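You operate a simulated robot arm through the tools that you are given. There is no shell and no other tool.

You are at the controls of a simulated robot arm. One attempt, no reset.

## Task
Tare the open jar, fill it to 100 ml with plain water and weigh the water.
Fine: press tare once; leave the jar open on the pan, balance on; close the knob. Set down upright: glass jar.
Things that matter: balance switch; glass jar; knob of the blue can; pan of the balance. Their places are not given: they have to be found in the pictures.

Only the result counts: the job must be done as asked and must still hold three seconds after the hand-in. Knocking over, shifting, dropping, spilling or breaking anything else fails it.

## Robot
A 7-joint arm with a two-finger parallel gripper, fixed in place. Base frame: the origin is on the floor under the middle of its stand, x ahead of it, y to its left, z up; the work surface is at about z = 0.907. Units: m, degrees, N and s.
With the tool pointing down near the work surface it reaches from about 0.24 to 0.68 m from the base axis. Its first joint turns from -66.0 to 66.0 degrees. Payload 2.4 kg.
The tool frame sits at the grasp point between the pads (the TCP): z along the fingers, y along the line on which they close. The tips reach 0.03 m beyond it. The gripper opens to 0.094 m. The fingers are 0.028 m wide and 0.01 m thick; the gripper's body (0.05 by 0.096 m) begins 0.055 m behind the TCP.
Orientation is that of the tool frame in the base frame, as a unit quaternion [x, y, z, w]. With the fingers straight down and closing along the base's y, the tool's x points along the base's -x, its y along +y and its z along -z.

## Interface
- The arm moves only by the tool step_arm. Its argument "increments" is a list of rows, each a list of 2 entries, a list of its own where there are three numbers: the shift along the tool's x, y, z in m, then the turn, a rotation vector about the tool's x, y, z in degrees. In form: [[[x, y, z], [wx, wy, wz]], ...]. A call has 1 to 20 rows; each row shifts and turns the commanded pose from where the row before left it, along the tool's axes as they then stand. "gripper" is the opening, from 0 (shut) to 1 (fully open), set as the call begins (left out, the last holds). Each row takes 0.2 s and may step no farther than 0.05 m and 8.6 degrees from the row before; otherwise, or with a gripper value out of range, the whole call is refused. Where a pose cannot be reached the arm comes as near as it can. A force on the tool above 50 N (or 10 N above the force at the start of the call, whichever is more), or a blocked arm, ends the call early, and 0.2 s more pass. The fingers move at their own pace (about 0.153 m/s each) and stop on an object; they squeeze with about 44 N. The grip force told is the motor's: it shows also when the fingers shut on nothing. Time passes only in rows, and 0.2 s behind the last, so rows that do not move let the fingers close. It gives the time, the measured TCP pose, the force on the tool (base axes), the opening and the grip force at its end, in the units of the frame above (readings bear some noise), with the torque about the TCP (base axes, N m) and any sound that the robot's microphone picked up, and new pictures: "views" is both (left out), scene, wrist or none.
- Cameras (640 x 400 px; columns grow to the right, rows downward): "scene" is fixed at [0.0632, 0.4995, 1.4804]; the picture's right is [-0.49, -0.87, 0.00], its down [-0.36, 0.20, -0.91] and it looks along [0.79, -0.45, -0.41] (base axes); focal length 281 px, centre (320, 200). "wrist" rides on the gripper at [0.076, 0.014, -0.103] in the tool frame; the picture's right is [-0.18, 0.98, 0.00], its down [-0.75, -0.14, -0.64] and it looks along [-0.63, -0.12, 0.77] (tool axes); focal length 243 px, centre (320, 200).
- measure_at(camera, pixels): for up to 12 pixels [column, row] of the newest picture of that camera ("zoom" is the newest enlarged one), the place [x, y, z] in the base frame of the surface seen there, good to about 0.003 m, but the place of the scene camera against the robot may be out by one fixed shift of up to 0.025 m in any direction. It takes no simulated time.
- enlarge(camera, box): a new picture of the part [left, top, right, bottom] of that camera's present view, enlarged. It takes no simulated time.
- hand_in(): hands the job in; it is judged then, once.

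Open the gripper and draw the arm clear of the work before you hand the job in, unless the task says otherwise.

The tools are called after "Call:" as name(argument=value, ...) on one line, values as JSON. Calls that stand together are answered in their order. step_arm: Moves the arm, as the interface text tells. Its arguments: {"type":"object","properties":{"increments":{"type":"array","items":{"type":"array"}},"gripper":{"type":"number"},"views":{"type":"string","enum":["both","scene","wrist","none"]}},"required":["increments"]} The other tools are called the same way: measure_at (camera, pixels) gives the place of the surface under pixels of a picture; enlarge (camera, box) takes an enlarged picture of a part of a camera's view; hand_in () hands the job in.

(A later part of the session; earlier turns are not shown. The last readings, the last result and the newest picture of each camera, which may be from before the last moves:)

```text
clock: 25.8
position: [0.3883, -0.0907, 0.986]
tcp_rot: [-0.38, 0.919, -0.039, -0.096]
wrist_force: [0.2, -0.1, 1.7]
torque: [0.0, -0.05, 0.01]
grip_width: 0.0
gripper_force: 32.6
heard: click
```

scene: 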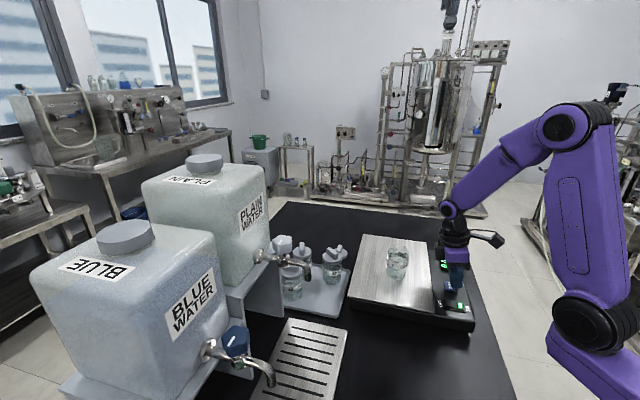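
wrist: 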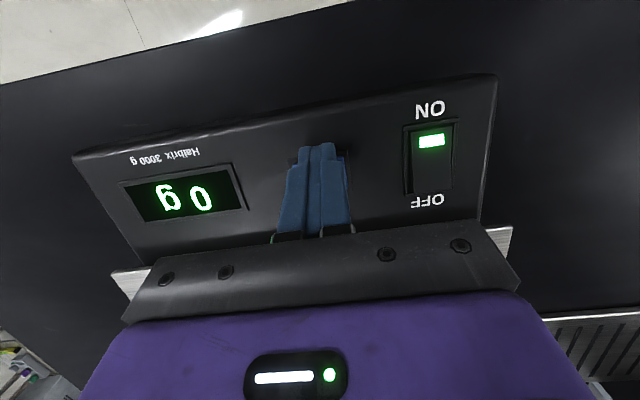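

TARE clicked once and the display shows "0 g". I raise the tool, swing it into a forward tilt of 45° (azimuth 45°, toward the taps) which I will use to carry the jar under the spout.

Call:
step_arm(increments=[[[0.0083, 0, -0.0391], [0, 0, 0]], [[0.0104, 0, -0.0489], [0, 0, 0]], [[0.0104, 0, -0.0489], [0, 0, 0]], [[0.0062, 0, -0.0293], [0, 0, 0]], [[0, 0, 0], [0, -8.2, 0]], [[0, 0, 0], [0, -8.2, 0]], [[0, 0, 0], [0, -8.2, 0]], [[0, 0, 0], [0, -8.2, 0]], [[0, 0, 0], [0, -8.2, 0]], [[0, 0, 0], [0, -8, 0]], [[0, 0, 0], [0, -8, 0]], [[0, 0, 0], [0, 0, 0]]])

```text
clock: 28.4
position: [0.3872, -0.0898, 1.1545]
tcp_rot: [-0.353, 0.853, 0.146, 0.355]
wrist_force: [0.0, 0.4, -0.3]
torque: [-0.02, 0.03, 0.0]
grip_width: 0.0002
gripper_force: 32.4
```

scene: 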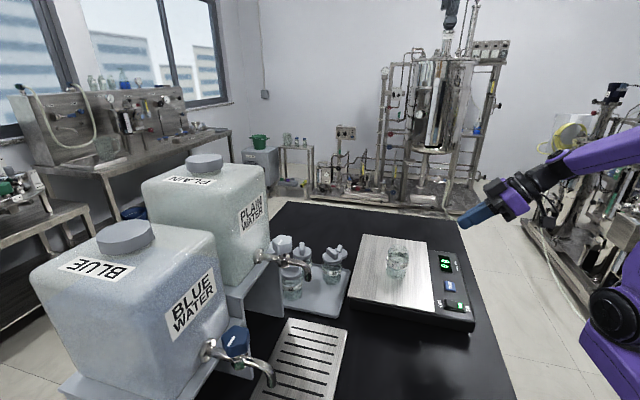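
wrist: 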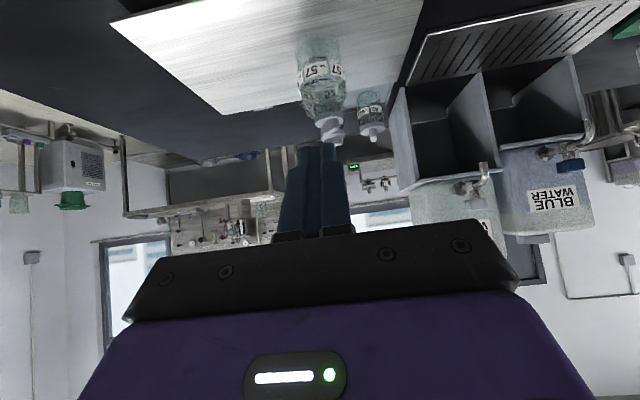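

The tilted pose is reached; the wrist view (upside down) shows jar 57 on the pan and the taps at (485,175) and (555,150). I move across towards the plain spout for a side view of it.

Call:
step_arm(increments=[[[-0.0191, 0.028, 0.0242], [0, 0, 0]], [[-0.0191, 0.028, 0.0242], [0, 0, 0]], [[-0.0191, 0.028, 0.0242], [0, 0, 0]], [[-0.0191, 0.028, 0.0242], [0, 0, 0]], [[-0.0191, 0.028, 0.0242], [0, 0, 0]], [[-0.0191, 0.028, 0.0242], [0, 0, 0]], [[-0.0191, 0.028, 0.0242], [0, 0, 0]], [[0, 0, 0], [0, 0, 0]]])

```text
clock: 30.2
position: [0.3985, 0.1996, 1.1335]
tcp_rot: [-0.353, 0.853, 0.147, 0.355]
wrist_force: [-0.5, -0.5, -0.7]
torque: [-0.01, 0.04, 0.0]
grip_width: 0.0
gripper_force: 32.5
```

scene: 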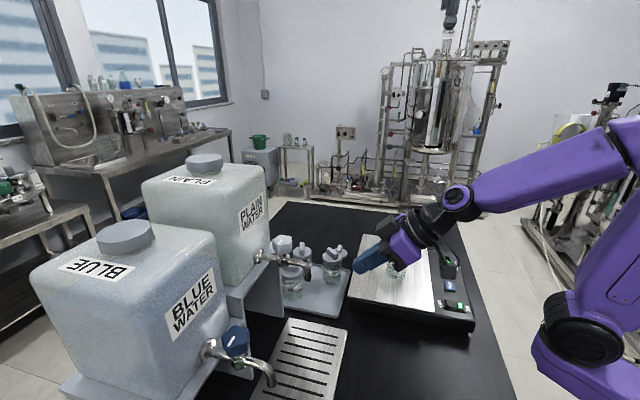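
wrist: 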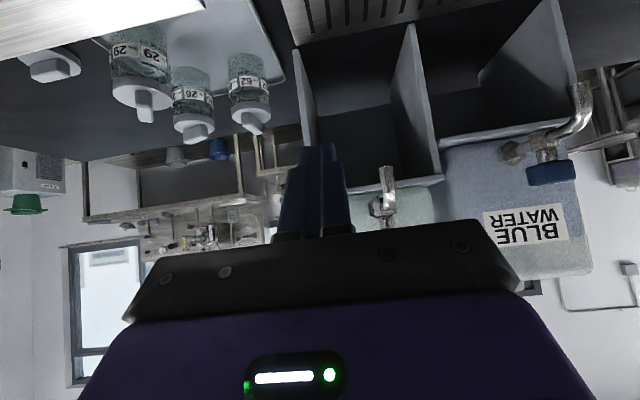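

The plain spout appears at (387,185) in the wrist picture. I enlarge and measure its outlet.

Call:
enlarge(camera="wrist", box=[340, 140, 440, 230])

Call:
measure_at(camera="wrist", pixels=[[387, 168], [386, 172], [384, 175], [389, 175], [387, 185], [388, 200], [376, 208], [385, 205], [393, 172], [382, 172], [570, 140], [580, 90]])

```text
4.44 times, centred on (390, 185) of wrist
```

zoom: 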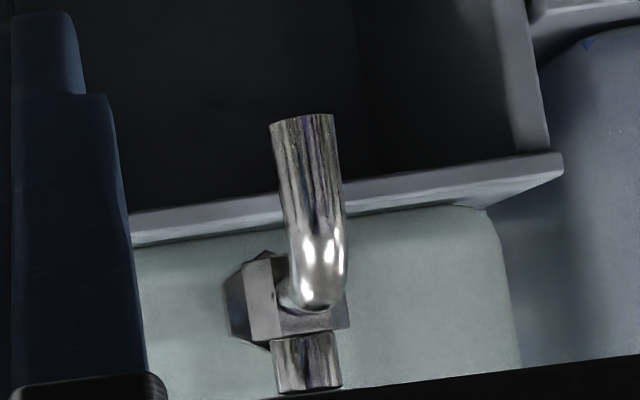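

```text
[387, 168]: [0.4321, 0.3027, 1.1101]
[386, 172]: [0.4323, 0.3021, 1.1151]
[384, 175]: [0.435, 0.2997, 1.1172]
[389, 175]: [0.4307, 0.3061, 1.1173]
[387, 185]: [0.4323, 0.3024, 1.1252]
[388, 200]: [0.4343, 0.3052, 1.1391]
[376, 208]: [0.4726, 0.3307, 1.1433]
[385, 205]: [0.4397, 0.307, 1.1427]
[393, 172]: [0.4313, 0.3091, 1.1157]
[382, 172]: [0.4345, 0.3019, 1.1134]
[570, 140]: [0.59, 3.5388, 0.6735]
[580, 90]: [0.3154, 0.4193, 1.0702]
```

The outlet centre works out to about (0.436,0.308,1.108). I also measure the knob's stem and surroundings visible in this view.

Call:
measure_at(camera="wrist", pixels=[[387, 218], [384, 219], [390, 219], [386, 224], [394, 213], [380, 205], [365, 150], [440, 170], [340, 30], [320, 25], [400, 60], [300, 60]])

Call:
measure_at(camera="scene", pixels=[[283, 240], [290, 240], [283, 237], [274, 240], [290, 236], [282, 247], [290, 247], [276, 237], [283, 252], [286, 256], [281, 234], [278, 246]])

Call:
enlarge(camera="scene", box=[260, 225, 320, 285])

```text
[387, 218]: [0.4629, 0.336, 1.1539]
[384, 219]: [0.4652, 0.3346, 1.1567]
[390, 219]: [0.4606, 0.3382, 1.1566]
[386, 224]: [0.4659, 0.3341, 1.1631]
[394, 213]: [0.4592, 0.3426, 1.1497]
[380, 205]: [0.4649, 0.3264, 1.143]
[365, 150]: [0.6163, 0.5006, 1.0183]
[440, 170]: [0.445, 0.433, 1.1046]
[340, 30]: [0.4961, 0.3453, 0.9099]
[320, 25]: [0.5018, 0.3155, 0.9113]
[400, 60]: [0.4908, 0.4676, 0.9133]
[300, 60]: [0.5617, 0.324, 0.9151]
```

```text
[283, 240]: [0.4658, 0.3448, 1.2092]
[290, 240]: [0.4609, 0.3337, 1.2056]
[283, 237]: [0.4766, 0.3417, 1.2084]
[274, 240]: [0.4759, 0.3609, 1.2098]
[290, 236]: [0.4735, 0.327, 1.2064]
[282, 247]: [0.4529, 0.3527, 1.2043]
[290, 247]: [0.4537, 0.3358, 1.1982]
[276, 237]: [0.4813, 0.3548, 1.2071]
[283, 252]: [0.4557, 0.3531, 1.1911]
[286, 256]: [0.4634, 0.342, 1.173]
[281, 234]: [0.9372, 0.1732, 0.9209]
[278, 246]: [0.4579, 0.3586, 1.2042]
```

```text
6.67 times, centred on (290, 255) of scene
```

zoom: 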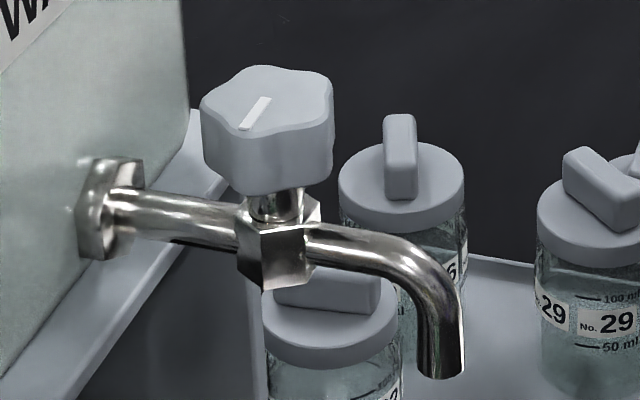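

Knob centre is about (0.466,0.340), top z≈1.188, with its white mark across the tap (closed). I measure the can's front face and top to check clearance for turning the knob from above.

Call:
measure_at(camera="scene", pixels=[[266, 170], [262, 165], [240, 180], [265, 190], [268, 215], [268, 240], [255, 240], [240, 265], [205, 185], [205, 160], [220, 195], [150, 190]])

Call:
measure_at(camera="scene", pixels=[[225, 280], [215, 280], [205, 260], [238, 335], [235, 330], [210, 300], [190, 310], [240, 345], [222, 245], [230, 215], [245, 225], [260, 225]])

```text
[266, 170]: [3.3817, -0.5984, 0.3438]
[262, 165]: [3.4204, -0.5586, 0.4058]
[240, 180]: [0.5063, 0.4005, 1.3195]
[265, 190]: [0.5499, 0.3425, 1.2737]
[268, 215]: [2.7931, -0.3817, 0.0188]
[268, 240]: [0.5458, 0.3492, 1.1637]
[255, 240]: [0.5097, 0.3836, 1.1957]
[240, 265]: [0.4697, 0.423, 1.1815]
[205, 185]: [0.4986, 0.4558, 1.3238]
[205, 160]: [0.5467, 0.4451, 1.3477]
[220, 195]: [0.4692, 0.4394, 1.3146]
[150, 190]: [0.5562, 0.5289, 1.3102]
```

```text
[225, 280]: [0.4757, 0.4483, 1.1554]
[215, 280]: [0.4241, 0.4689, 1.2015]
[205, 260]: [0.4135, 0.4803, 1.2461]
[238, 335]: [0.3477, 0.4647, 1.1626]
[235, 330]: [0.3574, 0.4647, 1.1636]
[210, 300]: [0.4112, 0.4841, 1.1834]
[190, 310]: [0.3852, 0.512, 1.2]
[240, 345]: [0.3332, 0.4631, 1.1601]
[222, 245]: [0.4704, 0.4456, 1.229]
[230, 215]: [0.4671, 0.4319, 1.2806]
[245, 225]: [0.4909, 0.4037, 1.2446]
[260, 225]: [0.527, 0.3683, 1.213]
```

The can's face (x+y≈0.885) is 0.056 m behind the knob axis and rises to z≈1.30, so I'll turn the knob with a slightly tilted tool later. First I go back to the jar with the gripper open, to a pre-grasp point on the 45° approach line.

Call:
step_arm(increments=[[[0.0211, -0.0324, -0.0182], [0, 0, 0]], [[0.0211, -0.0324, -0.0182], [0, 0, 0]], [[0.0211, -0.0324, -0.0182], [0, 0, 0]], [[0.0211, -0.0324, -0.0182], [0, 0, 0]], [[0.0211, -0.0324, -0.0182], [0, 0, 0]], [[0.0211, -0.0324, -0.0182], [0, 0, 0]], [[0, 0, 0], [0, 0, 0]]], gripper=0.88)

```text
clock: 31.8
position: [0.4201, -0.0568, 1.1179]
tcp_rot: [-0.354, 0.853, 0.147, 0.354]
wrist_force: [-0.4, -0.1, 0.2]
torque: [0.01, 0.01, 0.01]
grip_width: 0.0828
gripper_force: 0.1
```

scene: 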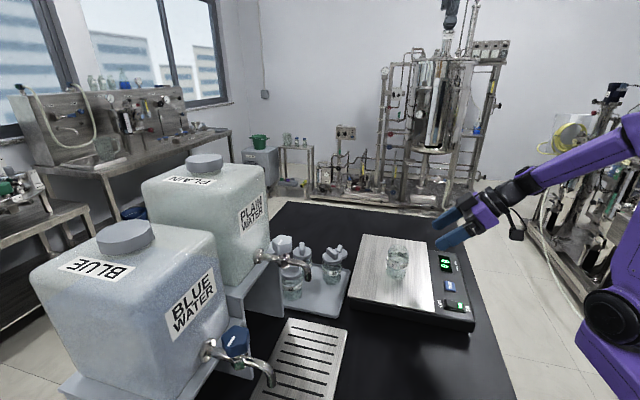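
wrist: 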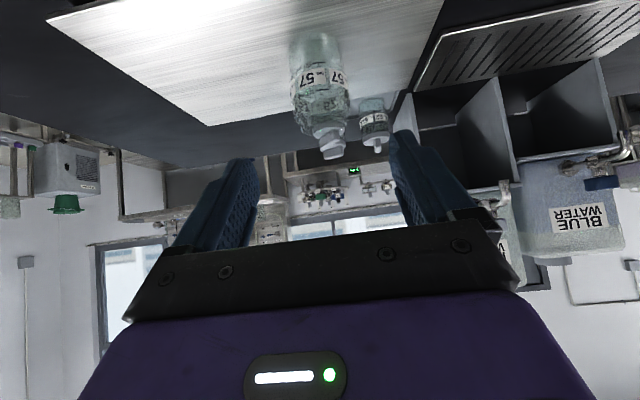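

Jar 57 on the pan is at about (318,80) in the wrist view. I measure its sides, base and rim.

Call:
enlarge(camera="wrist", box=[260, 20, 380, 170])

Call:
measure_at(camera="wrist", pixels=[[316, 78], [325, 78], [305, 78], [316, 60], [316, 40], [320, 30], [320, 95], [320, 110], [292, 80], [344, 80], [330, 68], [300, 68]])

```text
2.67 times, centred on (320, 95) of wrist
```

zoom: 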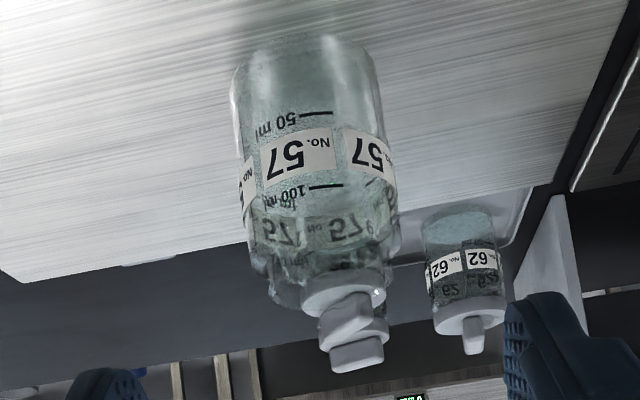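

```text
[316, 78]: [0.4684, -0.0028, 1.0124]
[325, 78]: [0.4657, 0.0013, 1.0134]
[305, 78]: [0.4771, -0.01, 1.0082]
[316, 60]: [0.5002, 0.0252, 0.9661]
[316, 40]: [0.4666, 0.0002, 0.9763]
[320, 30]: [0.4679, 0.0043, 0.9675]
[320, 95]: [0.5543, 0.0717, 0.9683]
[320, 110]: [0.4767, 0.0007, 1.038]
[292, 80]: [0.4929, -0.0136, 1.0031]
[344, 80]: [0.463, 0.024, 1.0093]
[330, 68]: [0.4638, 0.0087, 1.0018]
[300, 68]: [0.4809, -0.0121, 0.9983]
```

The jar's axis is at (0.490,0.0147), base z≈0.968. I advance along the approach line so the fingers straddle the jar at z≈1.017.

Call:
step_arm(increments=[[[0.001, 0, 0.04], [0, 0, 0]], [[0.0013, -0.0002, 0.04], [0, 0, 0]], [[0, 0, 0.035], [0, 0, 0]], [[0, 0, 0.027], [0, 0, 0]], [[0, 0, 0], [0, 0, 0]]])

```text
clock: 33.0
position: [0.4886, 0.0153, 1.0173]
tcp_rot: [-0.354, 0.853, 0.147, 0.353]
wrist_force: [-2.0, 0.3, -0.2]
torque: [0.01, 0.02, -0.01]
grip_width: 0.0827
gripper_force: 0.1
```

scene: 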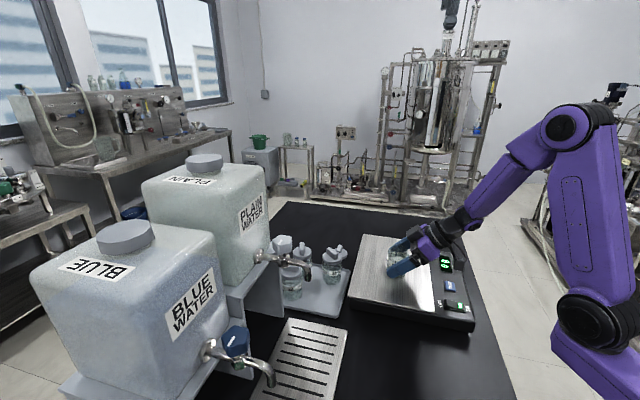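
wrist: 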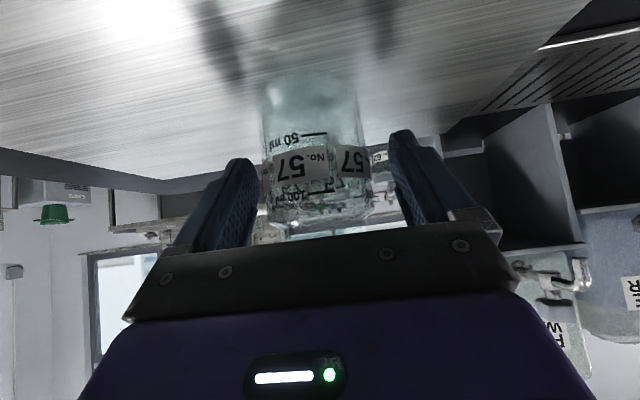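

The jar stands between the fingers and nothing touches. I close the gripper.

Call:
step_arm(increments=[[[0, 0, 0], [0, 0, 0]], [[0, 0, 0], [0, 0, 0]], [[0, 0, 0], [0, 0, 0]]], gripper=0.4, views="wrist")

```text
clock: 33.8
position: [0.4893, 0.0147, 1.0184]
tcp_rot: [-0.353, 0.853, 0.147, 0.355]
wrist_force: [0.5, -1.2, -0.4]
torque: [0.02, 0.0, 0.0]
grip_width: 0.059
gripper_force: 44.0
```

wrist: 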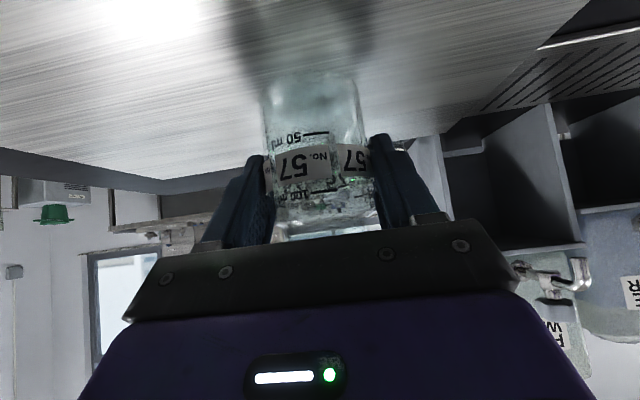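

The jar is held (width 0.059). I lift it 6 cm and carry it level to a point in front of the plain spout.

Call:
step_arm(increments=[[[-0.0141, 0, -0.0141], [0, 0, 0]], [[-0.0141, 0, -0.0141], [0, 0, 0]], [[-0.0141, 0, -0.0141], [0, 0, 0]], [[-0.0085, 0.0351, 0.0085], [0, 0, 0]], [[-0.0085, 0.0351, 0.0085], [0, 0, 0]], [[-0.0085, 0.0351, 0.0085], [0, 0, 0]], [[-0.0085, 0.0351, 0.0085], [0, 0, 0]], [[-0.0085, 0.0351, 0.0085], [0, 0, 0]], [[-0.0085, 0.0351, 0.0085], [0, 0, 0]], [[-0.0085, 0.0351, 0.0085], [0, 0, 0]], [[0, 0, 0], [0, 0, 0]]])

```text
clock: 36.2
position: [0.3746, 0.2473, 1.0769]
tcp_rot: [-0.355, 0.853, 0.148, 0.354]
wrist_force: [-0.7, 0.0, -1.4]
torque: [0.01, -0.02, -0.02]
grip_width: 0.0588
gripper_force: 43.9
```

scene: 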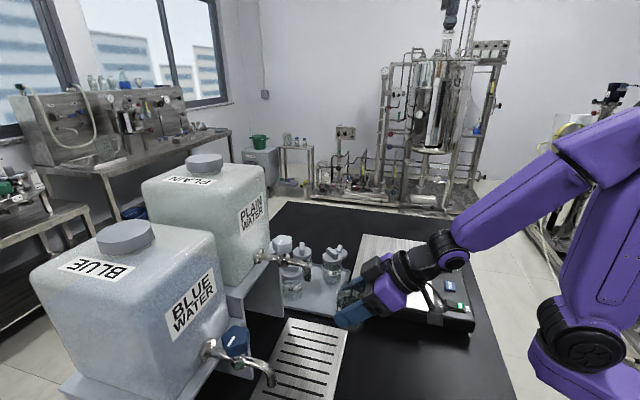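
wrist: 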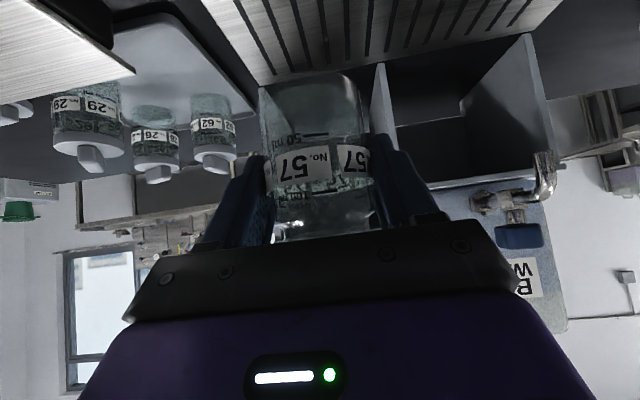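

The jar is upright in front of the taps. I lower it until its base is about 1 cm above the drip tray, then advance under the spout.

Call:
step_arm(increments=[[[0.0247, 0, 0.0247], [0, 0, 0]], [[0.0247, 0, 0.0247], [0, 0, 0]], [[0.0247, 0, 0.0247], [0, 0, 0]], [[0, 0, 0], [0, 0, 0]]])

Call:
step_arm(increments=[[[-0.015, 0, 0.015], [0, 0, 0]], [[-0.015, 0, 0.015], [0, 0, 0]], [[-0.015, 0, 0.015], [0, 0, 0]], [[-0.0151, 0, 0.0151], [0, 0, 0]], [[0, 0, 0], [0, 0, 0]]])

```text
clock: 37.2
position: [0.4001, 0.2501, 0.993]
tcp_rot: [-0.35, 0.856, 0.156, 0.347]
wrist_force: [0.6, -0.5, -1.2]
torque: [-0.02, 0.0, 0.01]
grip_width: 0.0588
gripper_force: 44.0
out of reach, approached as far as the arm can: row 1, 2, 3
```

scene: 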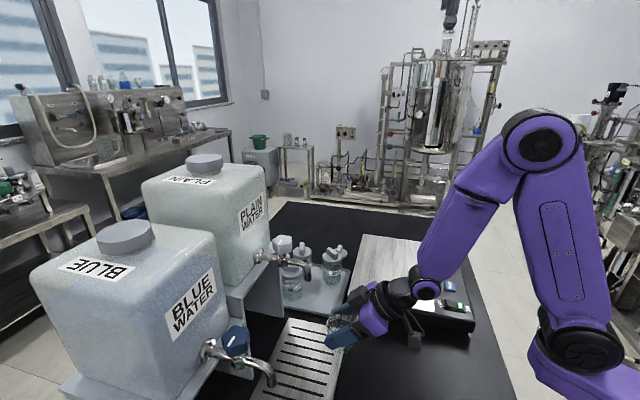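
wrist: 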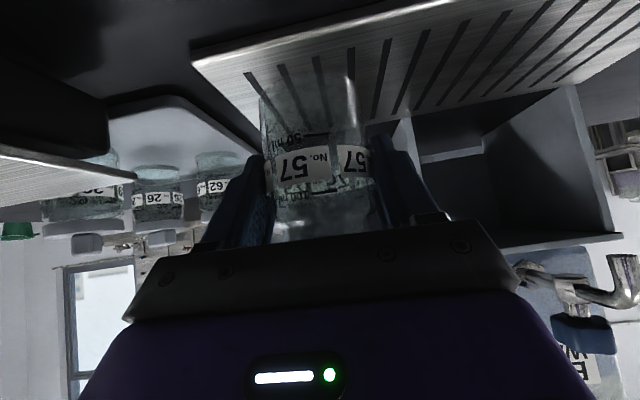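

```text
clock: 38.4
position: [0.46, 0.3119, 0.9926]
tcp_rot: [-0.354, 0.853, 0.147, 0.354]
wrist_force: [0.2, 0.3, -1.8]
torque: [-0.03, 0.0, -0.05]
grip_width: 0.0585
gripper_force: 44.0
```

scene: 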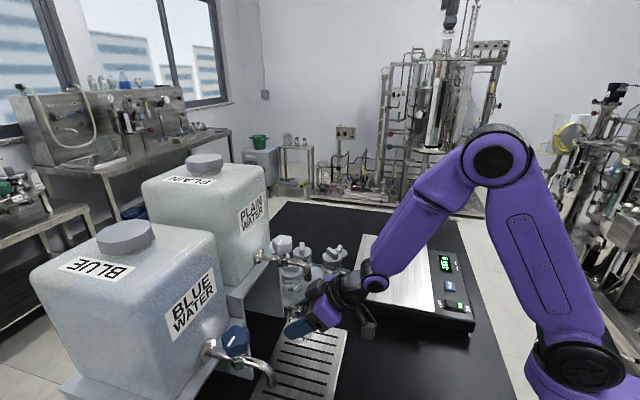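
wrist: 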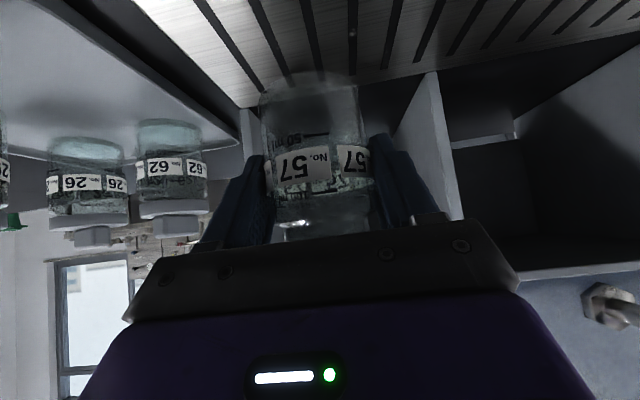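

The descent was partly out of reach and the hand now stands at (0.460,0.312,0.993), over-shooting the spout axis (0.436,0.308). I shift the jar back under the spout at this height and see whether it is reachable.

Call:
step_arm(increments=[[[0.007, 0.007, -0.007], [0, 0, 0]], [[0.007, 0.0071, -0.007], [0, 0, 0]], [[0, 0, 0], [0, 0, 0]]])

```text
clock: 39.2
position: [0.4377, 0.3074, 0.9915]
tcp_rot: [-0.354, 0.853, 0.148, 0.354]
wrist_force: [0.3, -0.2, -2.8]
torque: [-0.01, 0.04, -0.02]
grip_width: 0.059
gripper_force: 44.3
```

scene: 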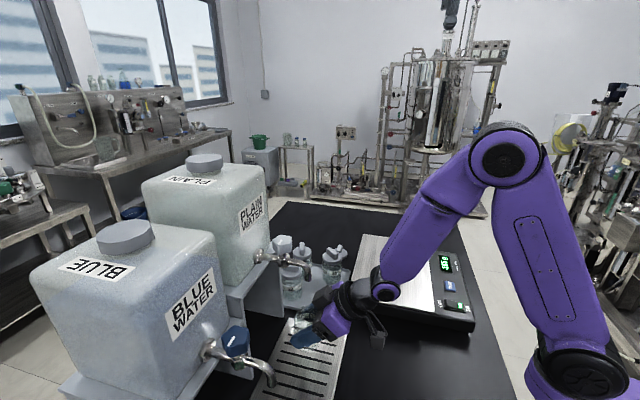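
wrist: 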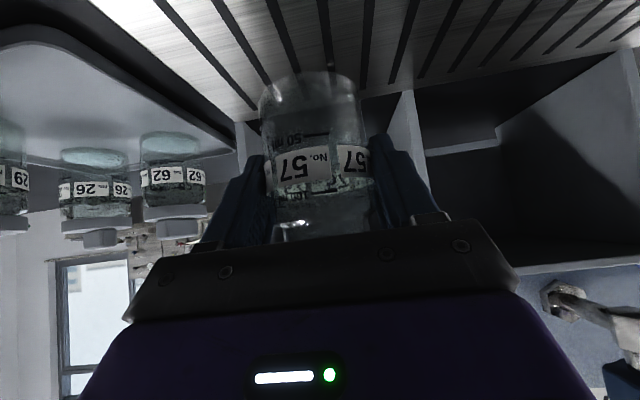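

The hand is at (0.438,0.307,0.992), reachable. I lower in small steps, watching for reach and force messages.

Call:
step_arm(increments=[[[0.0071, 0, 0.0071], [0, 0, 0]], [[0, 0, 0], [0, 0, 0]]], views="none")

```text
clock: 39.8
position: [0.4377, 0.3084, 0.9808]
tcp_rot: [-0.353, 0.853, 0.147, 0.355]
wrist_force: [0.1, -0.7, -1.5]
torque: [0.0, -0.01, 0.0]
grip_width: 0.0589
gripper_force: 43.7
```

No trouble at z=0.981. I lower another centimetre in 5 mm steps.

Call:
step_arm(increments=[[[0.0035, 0, 0.0035], [0, 0, 0]], [[0.0035, 0, 0.0035], [0, 0, 0]], [[0, 0, 0], [0, 0, 0]]], views="none")

```text
clock: 40.6
position: [0.4373, 0.3071, 0.9708]
tcp_rot: [-0.354, 0.853, 0.147, 0.354]
wrist_force: [-0.1, 0.4, -1.8]
torque: [-0.02, -0.03, 0.03]
grip_width: 0.0587
gripper_force: 43.9
```

At z=0.971 still free. I now creep down in 2 mm steps and look.

Call:
step_arm(increments=[[[0.00141, 0, 0.00141], [0, 0, 0]], [[0.00141, 0, 0.00141], [0, 0, 0]], [[0.00141, 0, 0.00141], [0, 0, 0]], [[0, 0, 0], [0, 0, 0]]])

```text
clock: 41.6
position: [0.438, 0.3078, 0.9652]
tcp_rot: [-0.354, 0.853, 0.147, 0.355]
wrist_force: [-0.5, 0.0, -1.6]
torque: [-0.04, 0.01, 0.0]
grip_width: 0.059
gripper_force: 43.8
```

scene: 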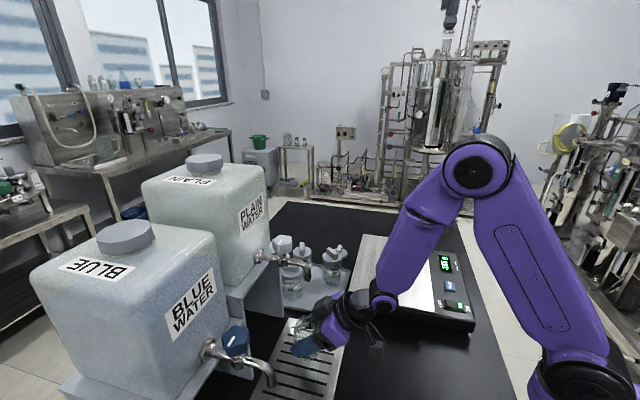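
wrist: 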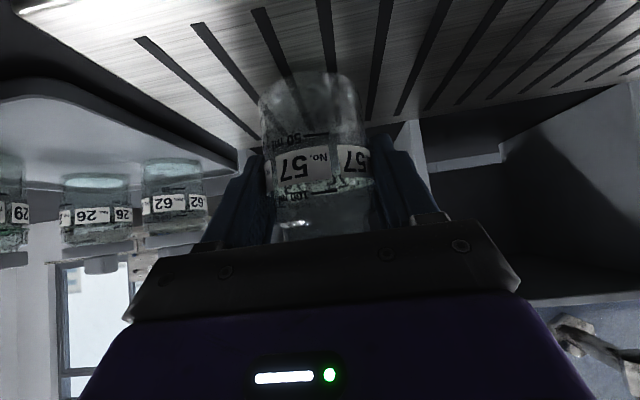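

No contact yet (force unchanged). I continue down 1 mm at a time.

Call:
step_arm(increments=[[[0.0007, 0, 0.0007], [0, 0, 0]], [[0.0007, 0, 0.0007], [0, 0, 0]], [[0.0007, 0, 0.0007], [0, 0, 0]], [[0, 0, 0], [0, 0, 0]]], views="none")

```text
clock: 42.6
position: [0.4384, 0.3086, 0.9622]
tcp_rot: [-0.353, 0.853, 0.147, 0.355]
wrist_force: [0.1, -0.2, -1.2]
torque: [0.02, -0.01, -0.02]
grip_width: 0.0589
gripper_force: 44.3
```

Still free at z=0.962. Two more millimetres in 0.7–1 mm steps.

Call:
step_arm(increments=[[[0.0006, 0, 0.0006], [0, 0, 0]], [[0.0006, 0, 0.0006], [0, 0, 0]], [[0, 0, 0], [0, 0, 0]]], views="none")

```text
clock: 43.4
position: [0.4382, 0.3074, 0.9606]
tcp_rot: [-0.354, 0.853, 0.148, 0.355]
wrist_force: [-0.2, 0.2, -1.6]
torque: [-0.04, 0.04, 0.03]
grip_width: 0.0588
gripper_force: 44.0
```

No contact at 0.9606. I keep stepping down by under a millimetre.

Call:
step_arm(increments=[[[0.0006, 0, 0.0006], [0, 0, 0]], [[0.0006, 0, 0.0006], [0, 0, 0]], [[0, 0, 0], [0, 0, 0]]], views="wrist")

```text
clock: 44.2
position: [0.4379, 0.3074, 0.9615]
tcp_rot: [-0.353, 0.853, 0.147, 0.355]
wrist_force: [-2.3, -3.6, 11.0]
torque: [-0.31, 0.35, 0.0]
grip_width: 0.059
gripper_force: 44.1
```

wrist: 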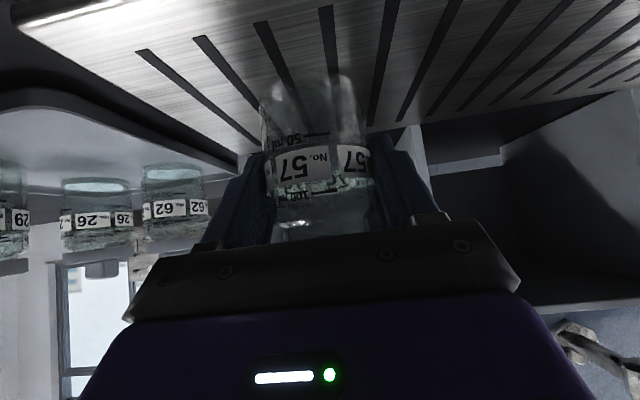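

The jar's base met the drip tray (11 N). I ease off 0.7 mm and then open the fingers.

Call:
step_arm(increments=[[[-0.0005, 0, -0.0005], [0, 0, 0]], [[0, 0, 0], [0, 0, 0]]], views="none")

Call:
step_arm(increments=[[[0, 0, 0], [0, 0, 0]], [[0, 0, 0], [0, 0, 0]], [[0, 0, 0], [0, 0, 0]]], gripper=0.88)

```text
clock: 44.8
position: [0.4378, 0.3077, 0.9608]
tcp_rot: [-0.353, 0.853, 0.146, 0.354]
wrist_force: [1.8, 0.3, 2.1]
torque: [-0.04, 0.0, 0.02]
grip_width: 0.0589
gripper_force: 43.5
```

```text
clock: 45.6
position: [0.438, 0.3079, 0.96]
tcp_rot: [-0.353, 0.853, 0.147, 0.354]
wrist_force: [0.0, 0.5, -0.1]
torque: [0.01, -0.04, 0.0]
grip_width: 0.0826
gripper_force: 0.0
```

scene: 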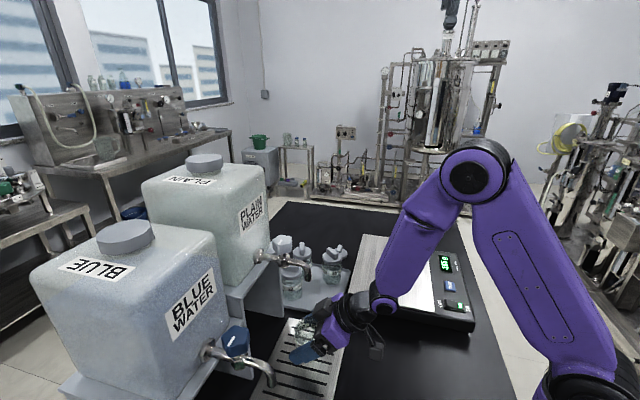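
wrist: 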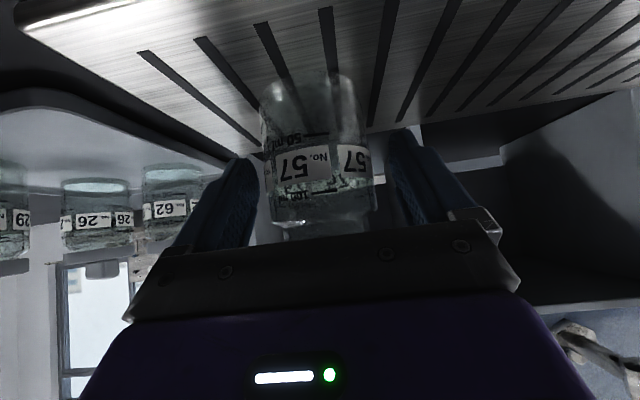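

The jar stands free under the spout. I back out along the approach line in small rows, checking for reach messages.

Call:
step_arm(increments=[[[0, 0, -0.015], [0, 0, 0]], [[0, 0, -0.015], [0, 0, 0]], [[0, 0, -0.015], [0, 0, 0]], [[0, 0, 0], [0, 0, 0]]])

```text
clock: 46.6
position: [0.4156, 0.2837, 0.9941]
tcp_rot: [-0.354, 0.853, 0.148, 0.355]
wrist_force: [0.1, -0.2, -1.1]
torque: [-0.01, 0.02, -0.01]
grip_width: 0.0829
gripper_force: 0.1
```

scene: 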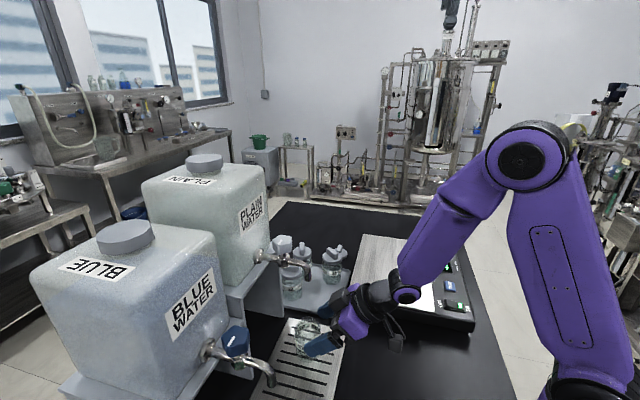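
wrist: 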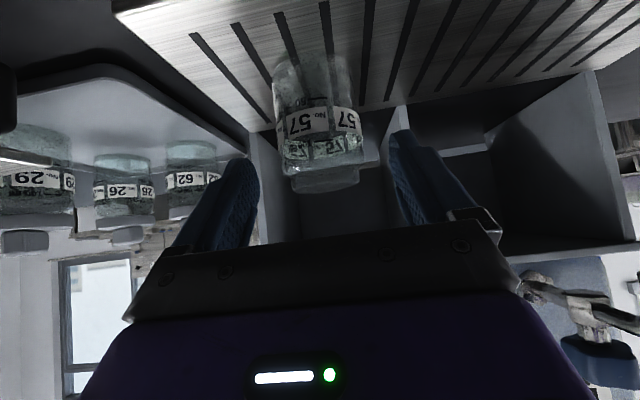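

The jar is left standing at the tray. I keep backing out along the same line, with a bit more upward.

Call:
step_arm(increments=[[[0, 0, -0.02], [0, 0, 0]], [[0, 0, -0.025], [0, 0, 0]], [[0, 0, -0.025], [0, 0, 0]], [[0, 0, 0], [0, 0, 0]]])

```text
clock: 47.6
position: [0.3793, 0.2478, 1.0414]
tcp_rot: [-0.353, 0.853, 0.147, 0.354]
wrist_force: [0.3, -0.3, 0.7]
torque: [0.0, 0.0, 0.04]
grip_width: 0.0828
gripper_force: 0.0
```

scene: 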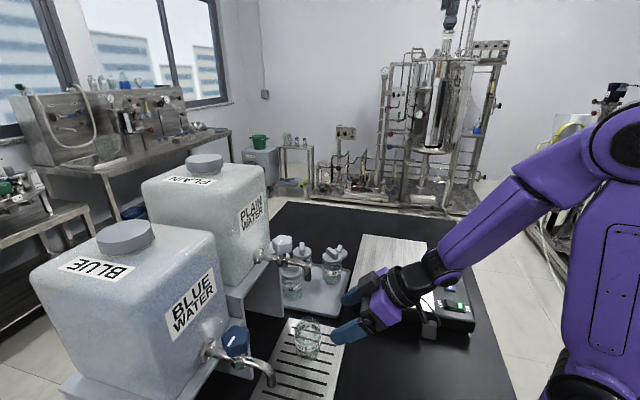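
wrist: 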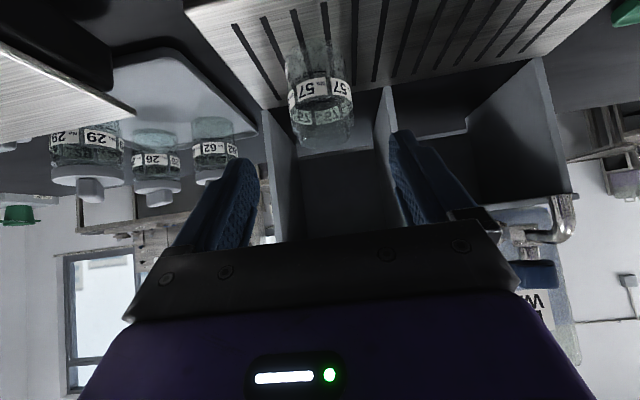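

I measure the jar's position on the tray and compare with the spout axis.

Call:
enlarge(camera="wrist", box=[270, 40, 370, 160])

Call:
measure_at(camera="wrist", pixels=[[310, 92], [320, 90], [335, 90], [300, 94], [345, 88], [290, 95], [318, 110], [318, 75], [325, 60], [320, 130], [335, 110], [300, 105]])

Call:
enlarge(camera="scene", box=[260, 230, 360, 370])

```text
3.33 times, centred on (320, 100) of wrist
```

zoom: 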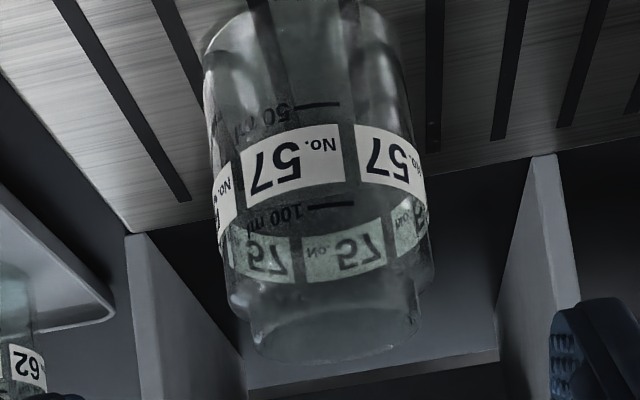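

```text
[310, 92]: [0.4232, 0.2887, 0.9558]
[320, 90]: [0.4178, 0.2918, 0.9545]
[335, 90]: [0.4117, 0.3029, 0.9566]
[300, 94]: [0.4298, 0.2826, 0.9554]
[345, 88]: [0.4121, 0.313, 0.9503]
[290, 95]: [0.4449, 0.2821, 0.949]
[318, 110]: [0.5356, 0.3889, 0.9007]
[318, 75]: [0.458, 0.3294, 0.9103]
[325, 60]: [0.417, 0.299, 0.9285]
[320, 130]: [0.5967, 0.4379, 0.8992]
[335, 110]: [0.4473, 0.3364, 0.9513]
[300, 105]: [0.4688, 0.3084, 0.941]
```

```text
2.86 times, centred on (310, 300) of scene
```

zoom: 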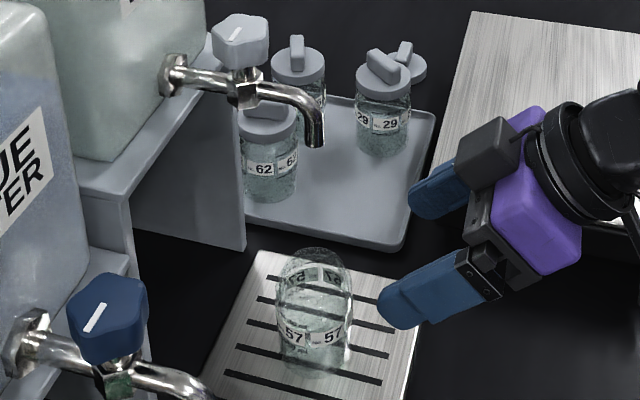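

The jar's centre (0.439,0.309) matches the spout axis (0.436,0.308) within 3 mm. Now I rise in front of the tap and reorient the tool to a steep 15° tilt with yaw 0 for gripping the knob from above.

Call:
step_arm(increments=[[[-0.0265, -0.0012, -0.0348], [0, 0, 0]], [[-0.0265, -0.0012, -0.0348], [0, 0, 0]], [[-0.0265, -0.0012, -0.0348], [0, 0, 0]], [[-0.0265, -0.0012, -0.0348], [0, 0, 0]], [[-0.0265, -0.0012, -0.0348], [0, 0, 0]], [[-0.0265, -0.0012, -0.0348], [0, 0, 0]], [[0, 0, 0], [0, 7.5, 0]], [[0, 0, 0], [0, 7.5, 0]], [[0, 0, 0], [0, 7.5, 0]], [[0, 0, 0], [0, 7.5, 0]], [[0, 0, 0], [1.94, 0, 7.24]], [[0, 0, 0], [1.94, 0, 7.24]], [[0, 0, 0], [1.94, 0, 7.24]], [[0, 0, 0], [1.94, 0, 7.24]], [[0, 0, 0], [1.94, 0, 7.24]], [[0, 0, 0], [1.94, 0, 7.24]], [[0, 0, 0], [0, 0, 0]]], gripper=0.75)

```text
clock: 51.2
position: [0.3588, 0.2201, 1.3016]
tcp_rot: [0.001, 0.991, 0.001, 0.131]
wrist_force: [-0.6, 0.7, -0.1]
torque: [-0.01, 0.02, 0.01]
grip_width: 0.0705
gripper_force: 0.0
```

scene: 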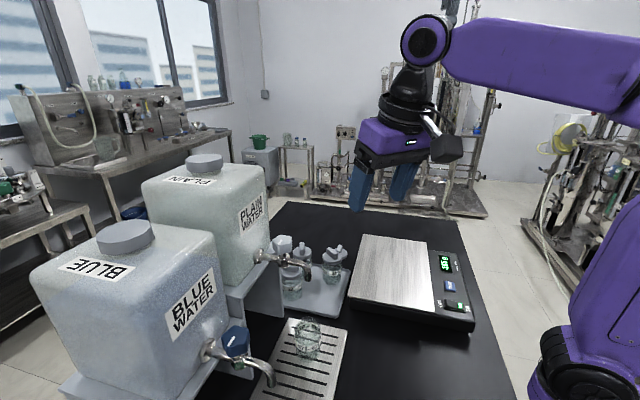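
wrist: 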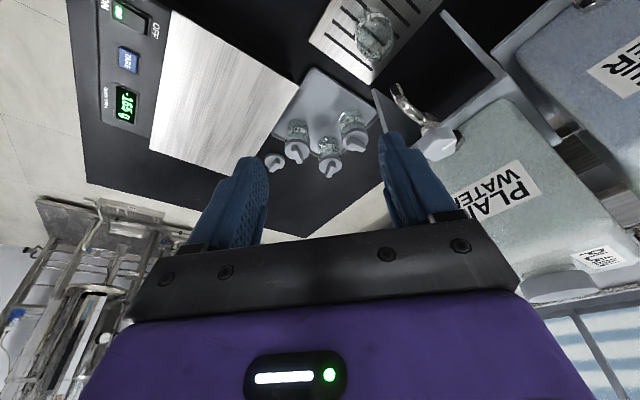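

The knob is visible at about (440,143). I enlarge it and measure its outline and mark.

Call:
enlarge(camera="wrist", box=[380, 70, 480, 180])

Call:
measure_at(camera="wrist", pixels=[[440, 150], [430, 150], [450, 145], [440, 140], [440, 155], [455, 150], [425, 150], [445, 135], [420, 140], [430, 158], [448, 158], [403, 92]])

```text
3.64 times, centred on (430, 125) of wrist
```

zoom: 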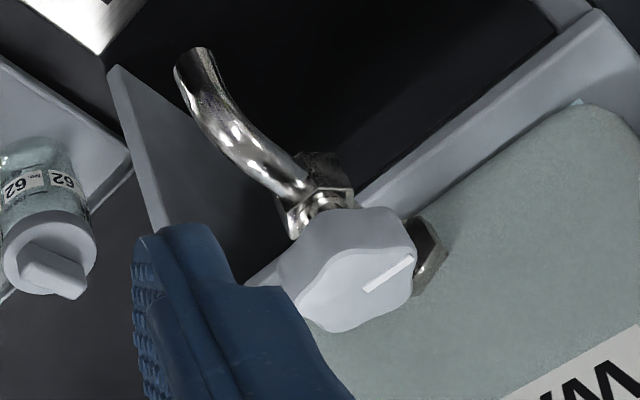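

```text
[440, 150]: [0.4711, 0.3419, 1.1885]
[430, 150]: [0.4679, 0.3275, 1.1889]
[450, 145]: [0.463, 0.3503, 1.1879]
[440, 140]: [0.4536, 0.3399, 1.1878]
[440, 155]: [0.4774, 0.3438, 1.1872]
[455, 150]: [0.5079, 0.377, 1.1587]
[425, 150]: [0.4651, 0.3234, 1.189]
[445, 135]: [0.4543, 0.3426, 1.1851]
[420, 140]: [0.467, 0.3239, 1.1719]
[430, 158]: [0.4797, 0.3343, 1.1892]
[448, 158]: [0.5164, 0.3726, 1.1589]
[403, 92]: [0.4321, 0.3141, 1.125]
```

The knob centre is about (0.468,0.341), top z 1.188, and its mark points at 135° (square to the tap), so it is shut. I move above the knob.

Call:
step_arm(increments=[[[-0.02645, 0.0301, 0.0071], [0, 0, 0]], [[-0.02645, 0.0301, 0.0071], [0, 0, 0]], [[-0.02645, 0.0301, 0.0071], [0, 0, 0]], [[-0.02645, 0.0302, 0.0071], [0, 0, 0]], [[0, 0, 0], [0, 0, 0]]])

```text
clock: 52.4
position: [0.4701, 0.3399, 1.3015]
tcp_rot: [0.0, 0.991, 0.001, 0.131]
wrist_force: [0.1, -0.4, 0.0]
torque: [-0.01, -0.01, -0.03]
grip_width: 0.0706
gripper_force: 0.0
```

scene: 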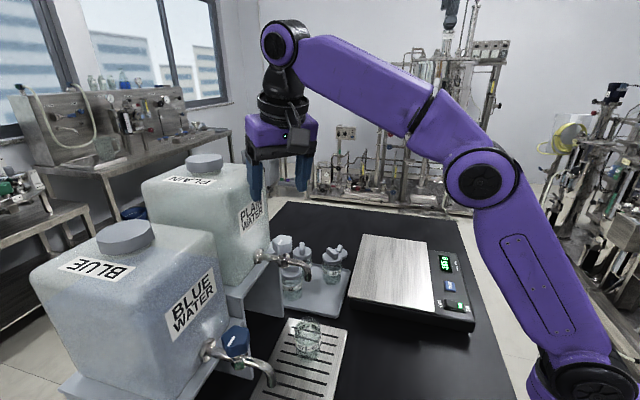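
wrist: 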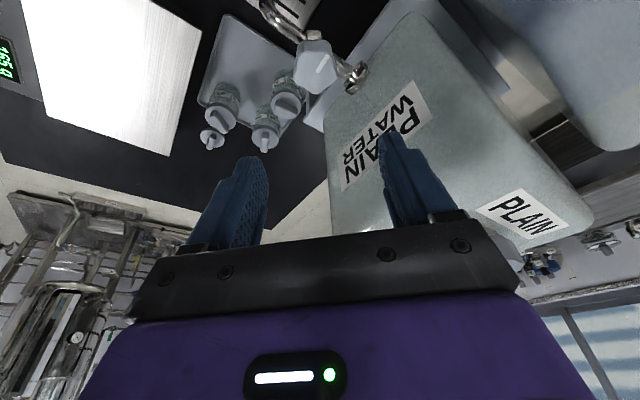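

The knob appears at (317,65) between the fingers. I enlarge and remeasure before descending.

Call:
enlarge(camera="wrist", box=[270, 0, 370, 110])

Call:
measure_at(camera="wrist", pixels=[[317, 68], [310, 68], [325, 65], [317, 58], [317, 78], [305, 70], [330, 65], [317, 85], [317, 52], [302, 65], [333, 65], [312, 88]])

```text
3.64 times, centred on (320, 55) of wrist
```

zoom: 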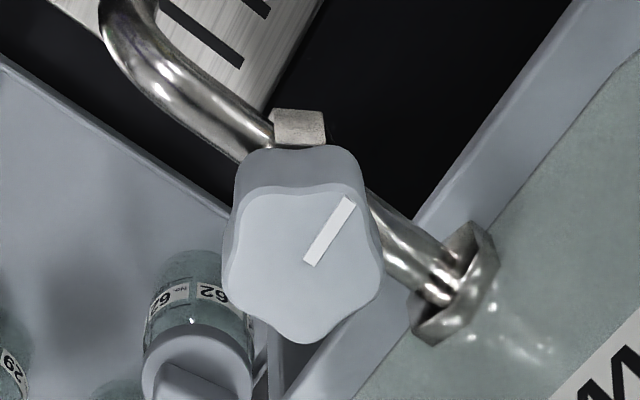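

```text
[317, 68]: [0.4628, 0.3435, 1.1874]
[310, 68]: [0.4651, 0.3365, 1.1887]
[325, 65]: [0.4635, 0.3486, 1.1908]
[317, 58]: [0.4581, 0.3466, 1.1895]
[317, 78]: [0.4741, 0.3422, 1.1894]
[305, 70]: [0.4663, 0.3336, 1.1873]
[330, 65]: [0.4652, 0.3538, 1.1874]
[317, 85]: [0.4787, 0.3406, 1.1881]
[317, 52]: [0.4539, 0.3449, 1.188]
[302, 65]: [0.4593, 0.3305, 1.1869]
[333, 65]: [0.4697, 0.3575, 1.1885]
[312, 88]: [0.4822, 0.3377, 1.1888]
```

The five-lobed knob is centred at about (0.467,0.342). I yaw 7° so one pad meets a lobe and the other a valley, then descend partway to z≈1.23.

Call:
step_arm(increments=[[[0, 0.001, 0], [-1.81, 0, -6.76]], [[0.00907, 0, 0.0338], [0, 0, 0]], [[0.00907, 0, 0.0338], [0, 0, 0]], [[0, 0, 0], [0, 0, 0]]])

```text
clock: 53.4
position: [0.4699, 0.3417, 1.2314]
tcp_rot: [-0.061, 0.989, 0.009, 0.131]
wrist_force: [0.5, 0.5, 0.5]
torque: [-0.03, 0.03, -0.02]
grip_width: 0.0708
gripper_force: 0.0
```

scene: 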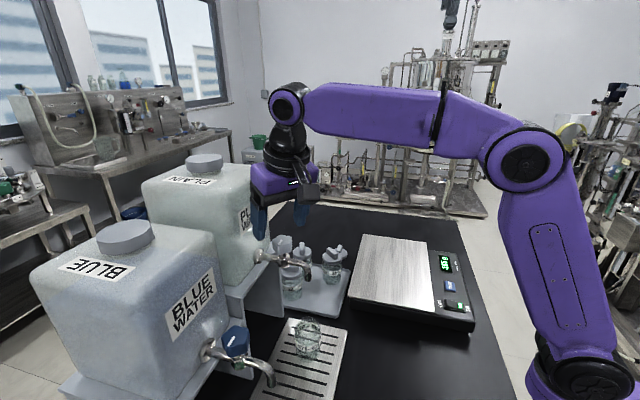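
wrist: 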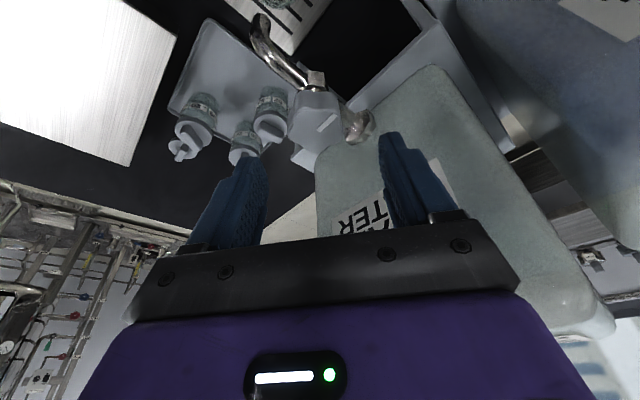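

I enlarge to check how the knob sits between the fingers.

Call:
enlarge(camera="wrist", box=[240, 60, 420, 220])

Call:
measure_at(camera="wrist", pixels=[[318, 130], [308, 130], [328, 125], [318, 118], [318, 142], [300, 132], [338, 122], [325, 145], [310, 112]])

```text
2.50 times, centred on (330, 140) of wrist
```

zoom: 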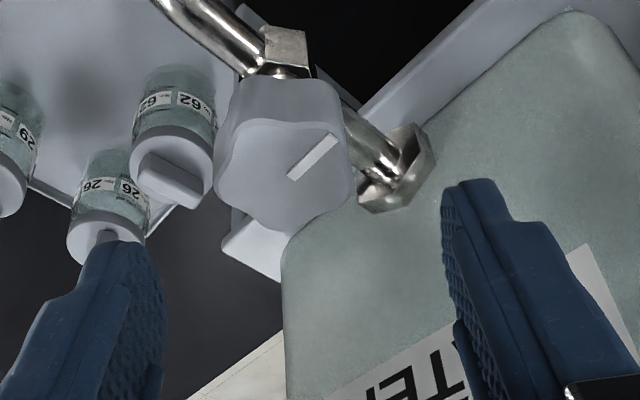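

```text
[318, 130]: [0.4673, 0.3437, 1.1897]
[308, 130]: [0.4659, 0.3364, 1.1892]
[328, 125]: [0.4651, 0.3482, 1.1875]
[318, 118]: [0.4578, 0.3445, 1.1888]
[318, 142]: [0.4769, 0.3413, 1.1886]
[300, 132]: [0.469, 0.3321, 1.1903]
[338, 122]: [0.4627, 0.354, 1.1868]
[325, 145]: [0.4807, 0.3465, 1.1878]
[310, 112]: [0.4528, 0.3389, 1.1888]
```

The knob centre falls exactly on the tool's axis (317,131). I descend the last 4 cm to z≈1.19.

Call:
step_arm(increments=[[[0.00518, 0, 0.01932], [0, 0, 0]], [[0.0053, 0, 0.0198], [0, 0, 0]], [[0, 0, 0], [0, 0, 0]]])

```text
clock: 54.2
position: [0.4693, 0.3406, 1.1907]
tcp_rot: [-0.06, 0.99, 0.009, 0.131]
wrist_force: [-0.1, -0.1, -0.6]
torque: [0.01, 0.01, -0.01]
grip_width: 0.0706
gripper_force: 0.1
```

scene: 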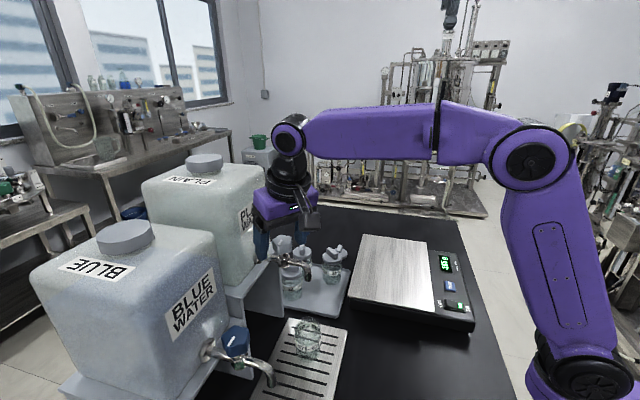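
wrist: 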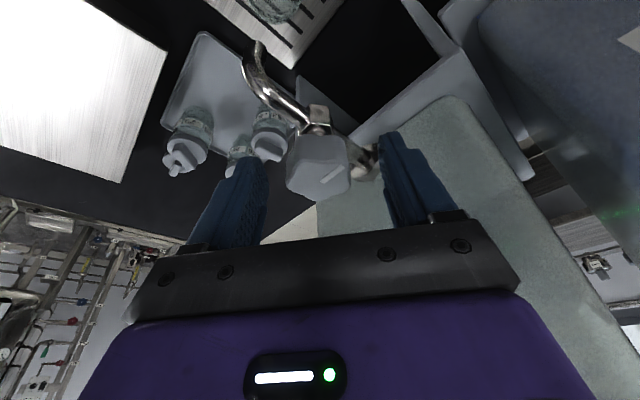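

The knob (318,165) is centred between the fingers. I close on it.

Call:
step_arm(increments=[[[0, 0, 0], [0, 0, 0]], [[0, 0, 0], [0, 0, 0]], [[0, 0, 0], [0, 0, 0]]], gripper=0.2)

```text
clock: 55.0
position: [0.4691, 0.3408, 1.1915]
tcp_rot: [-0.062, 0.989, 0.009, 0.13]
wrist_force: [0.0, -0.3, -3.7]
torque: [0.21, -0.77, 0.16]
grip_width: 0.0345
gripper_force: 45.2
```

scene: 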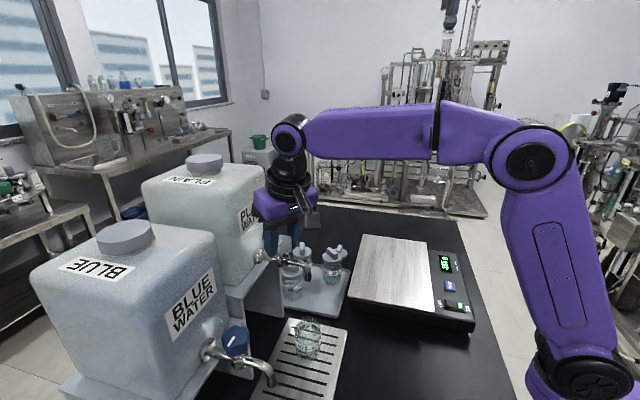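
wrist: 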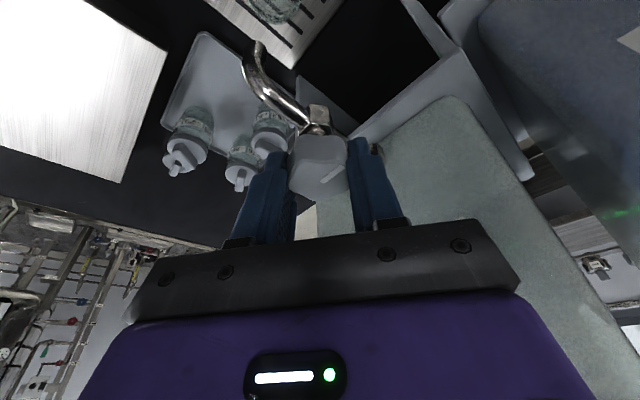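

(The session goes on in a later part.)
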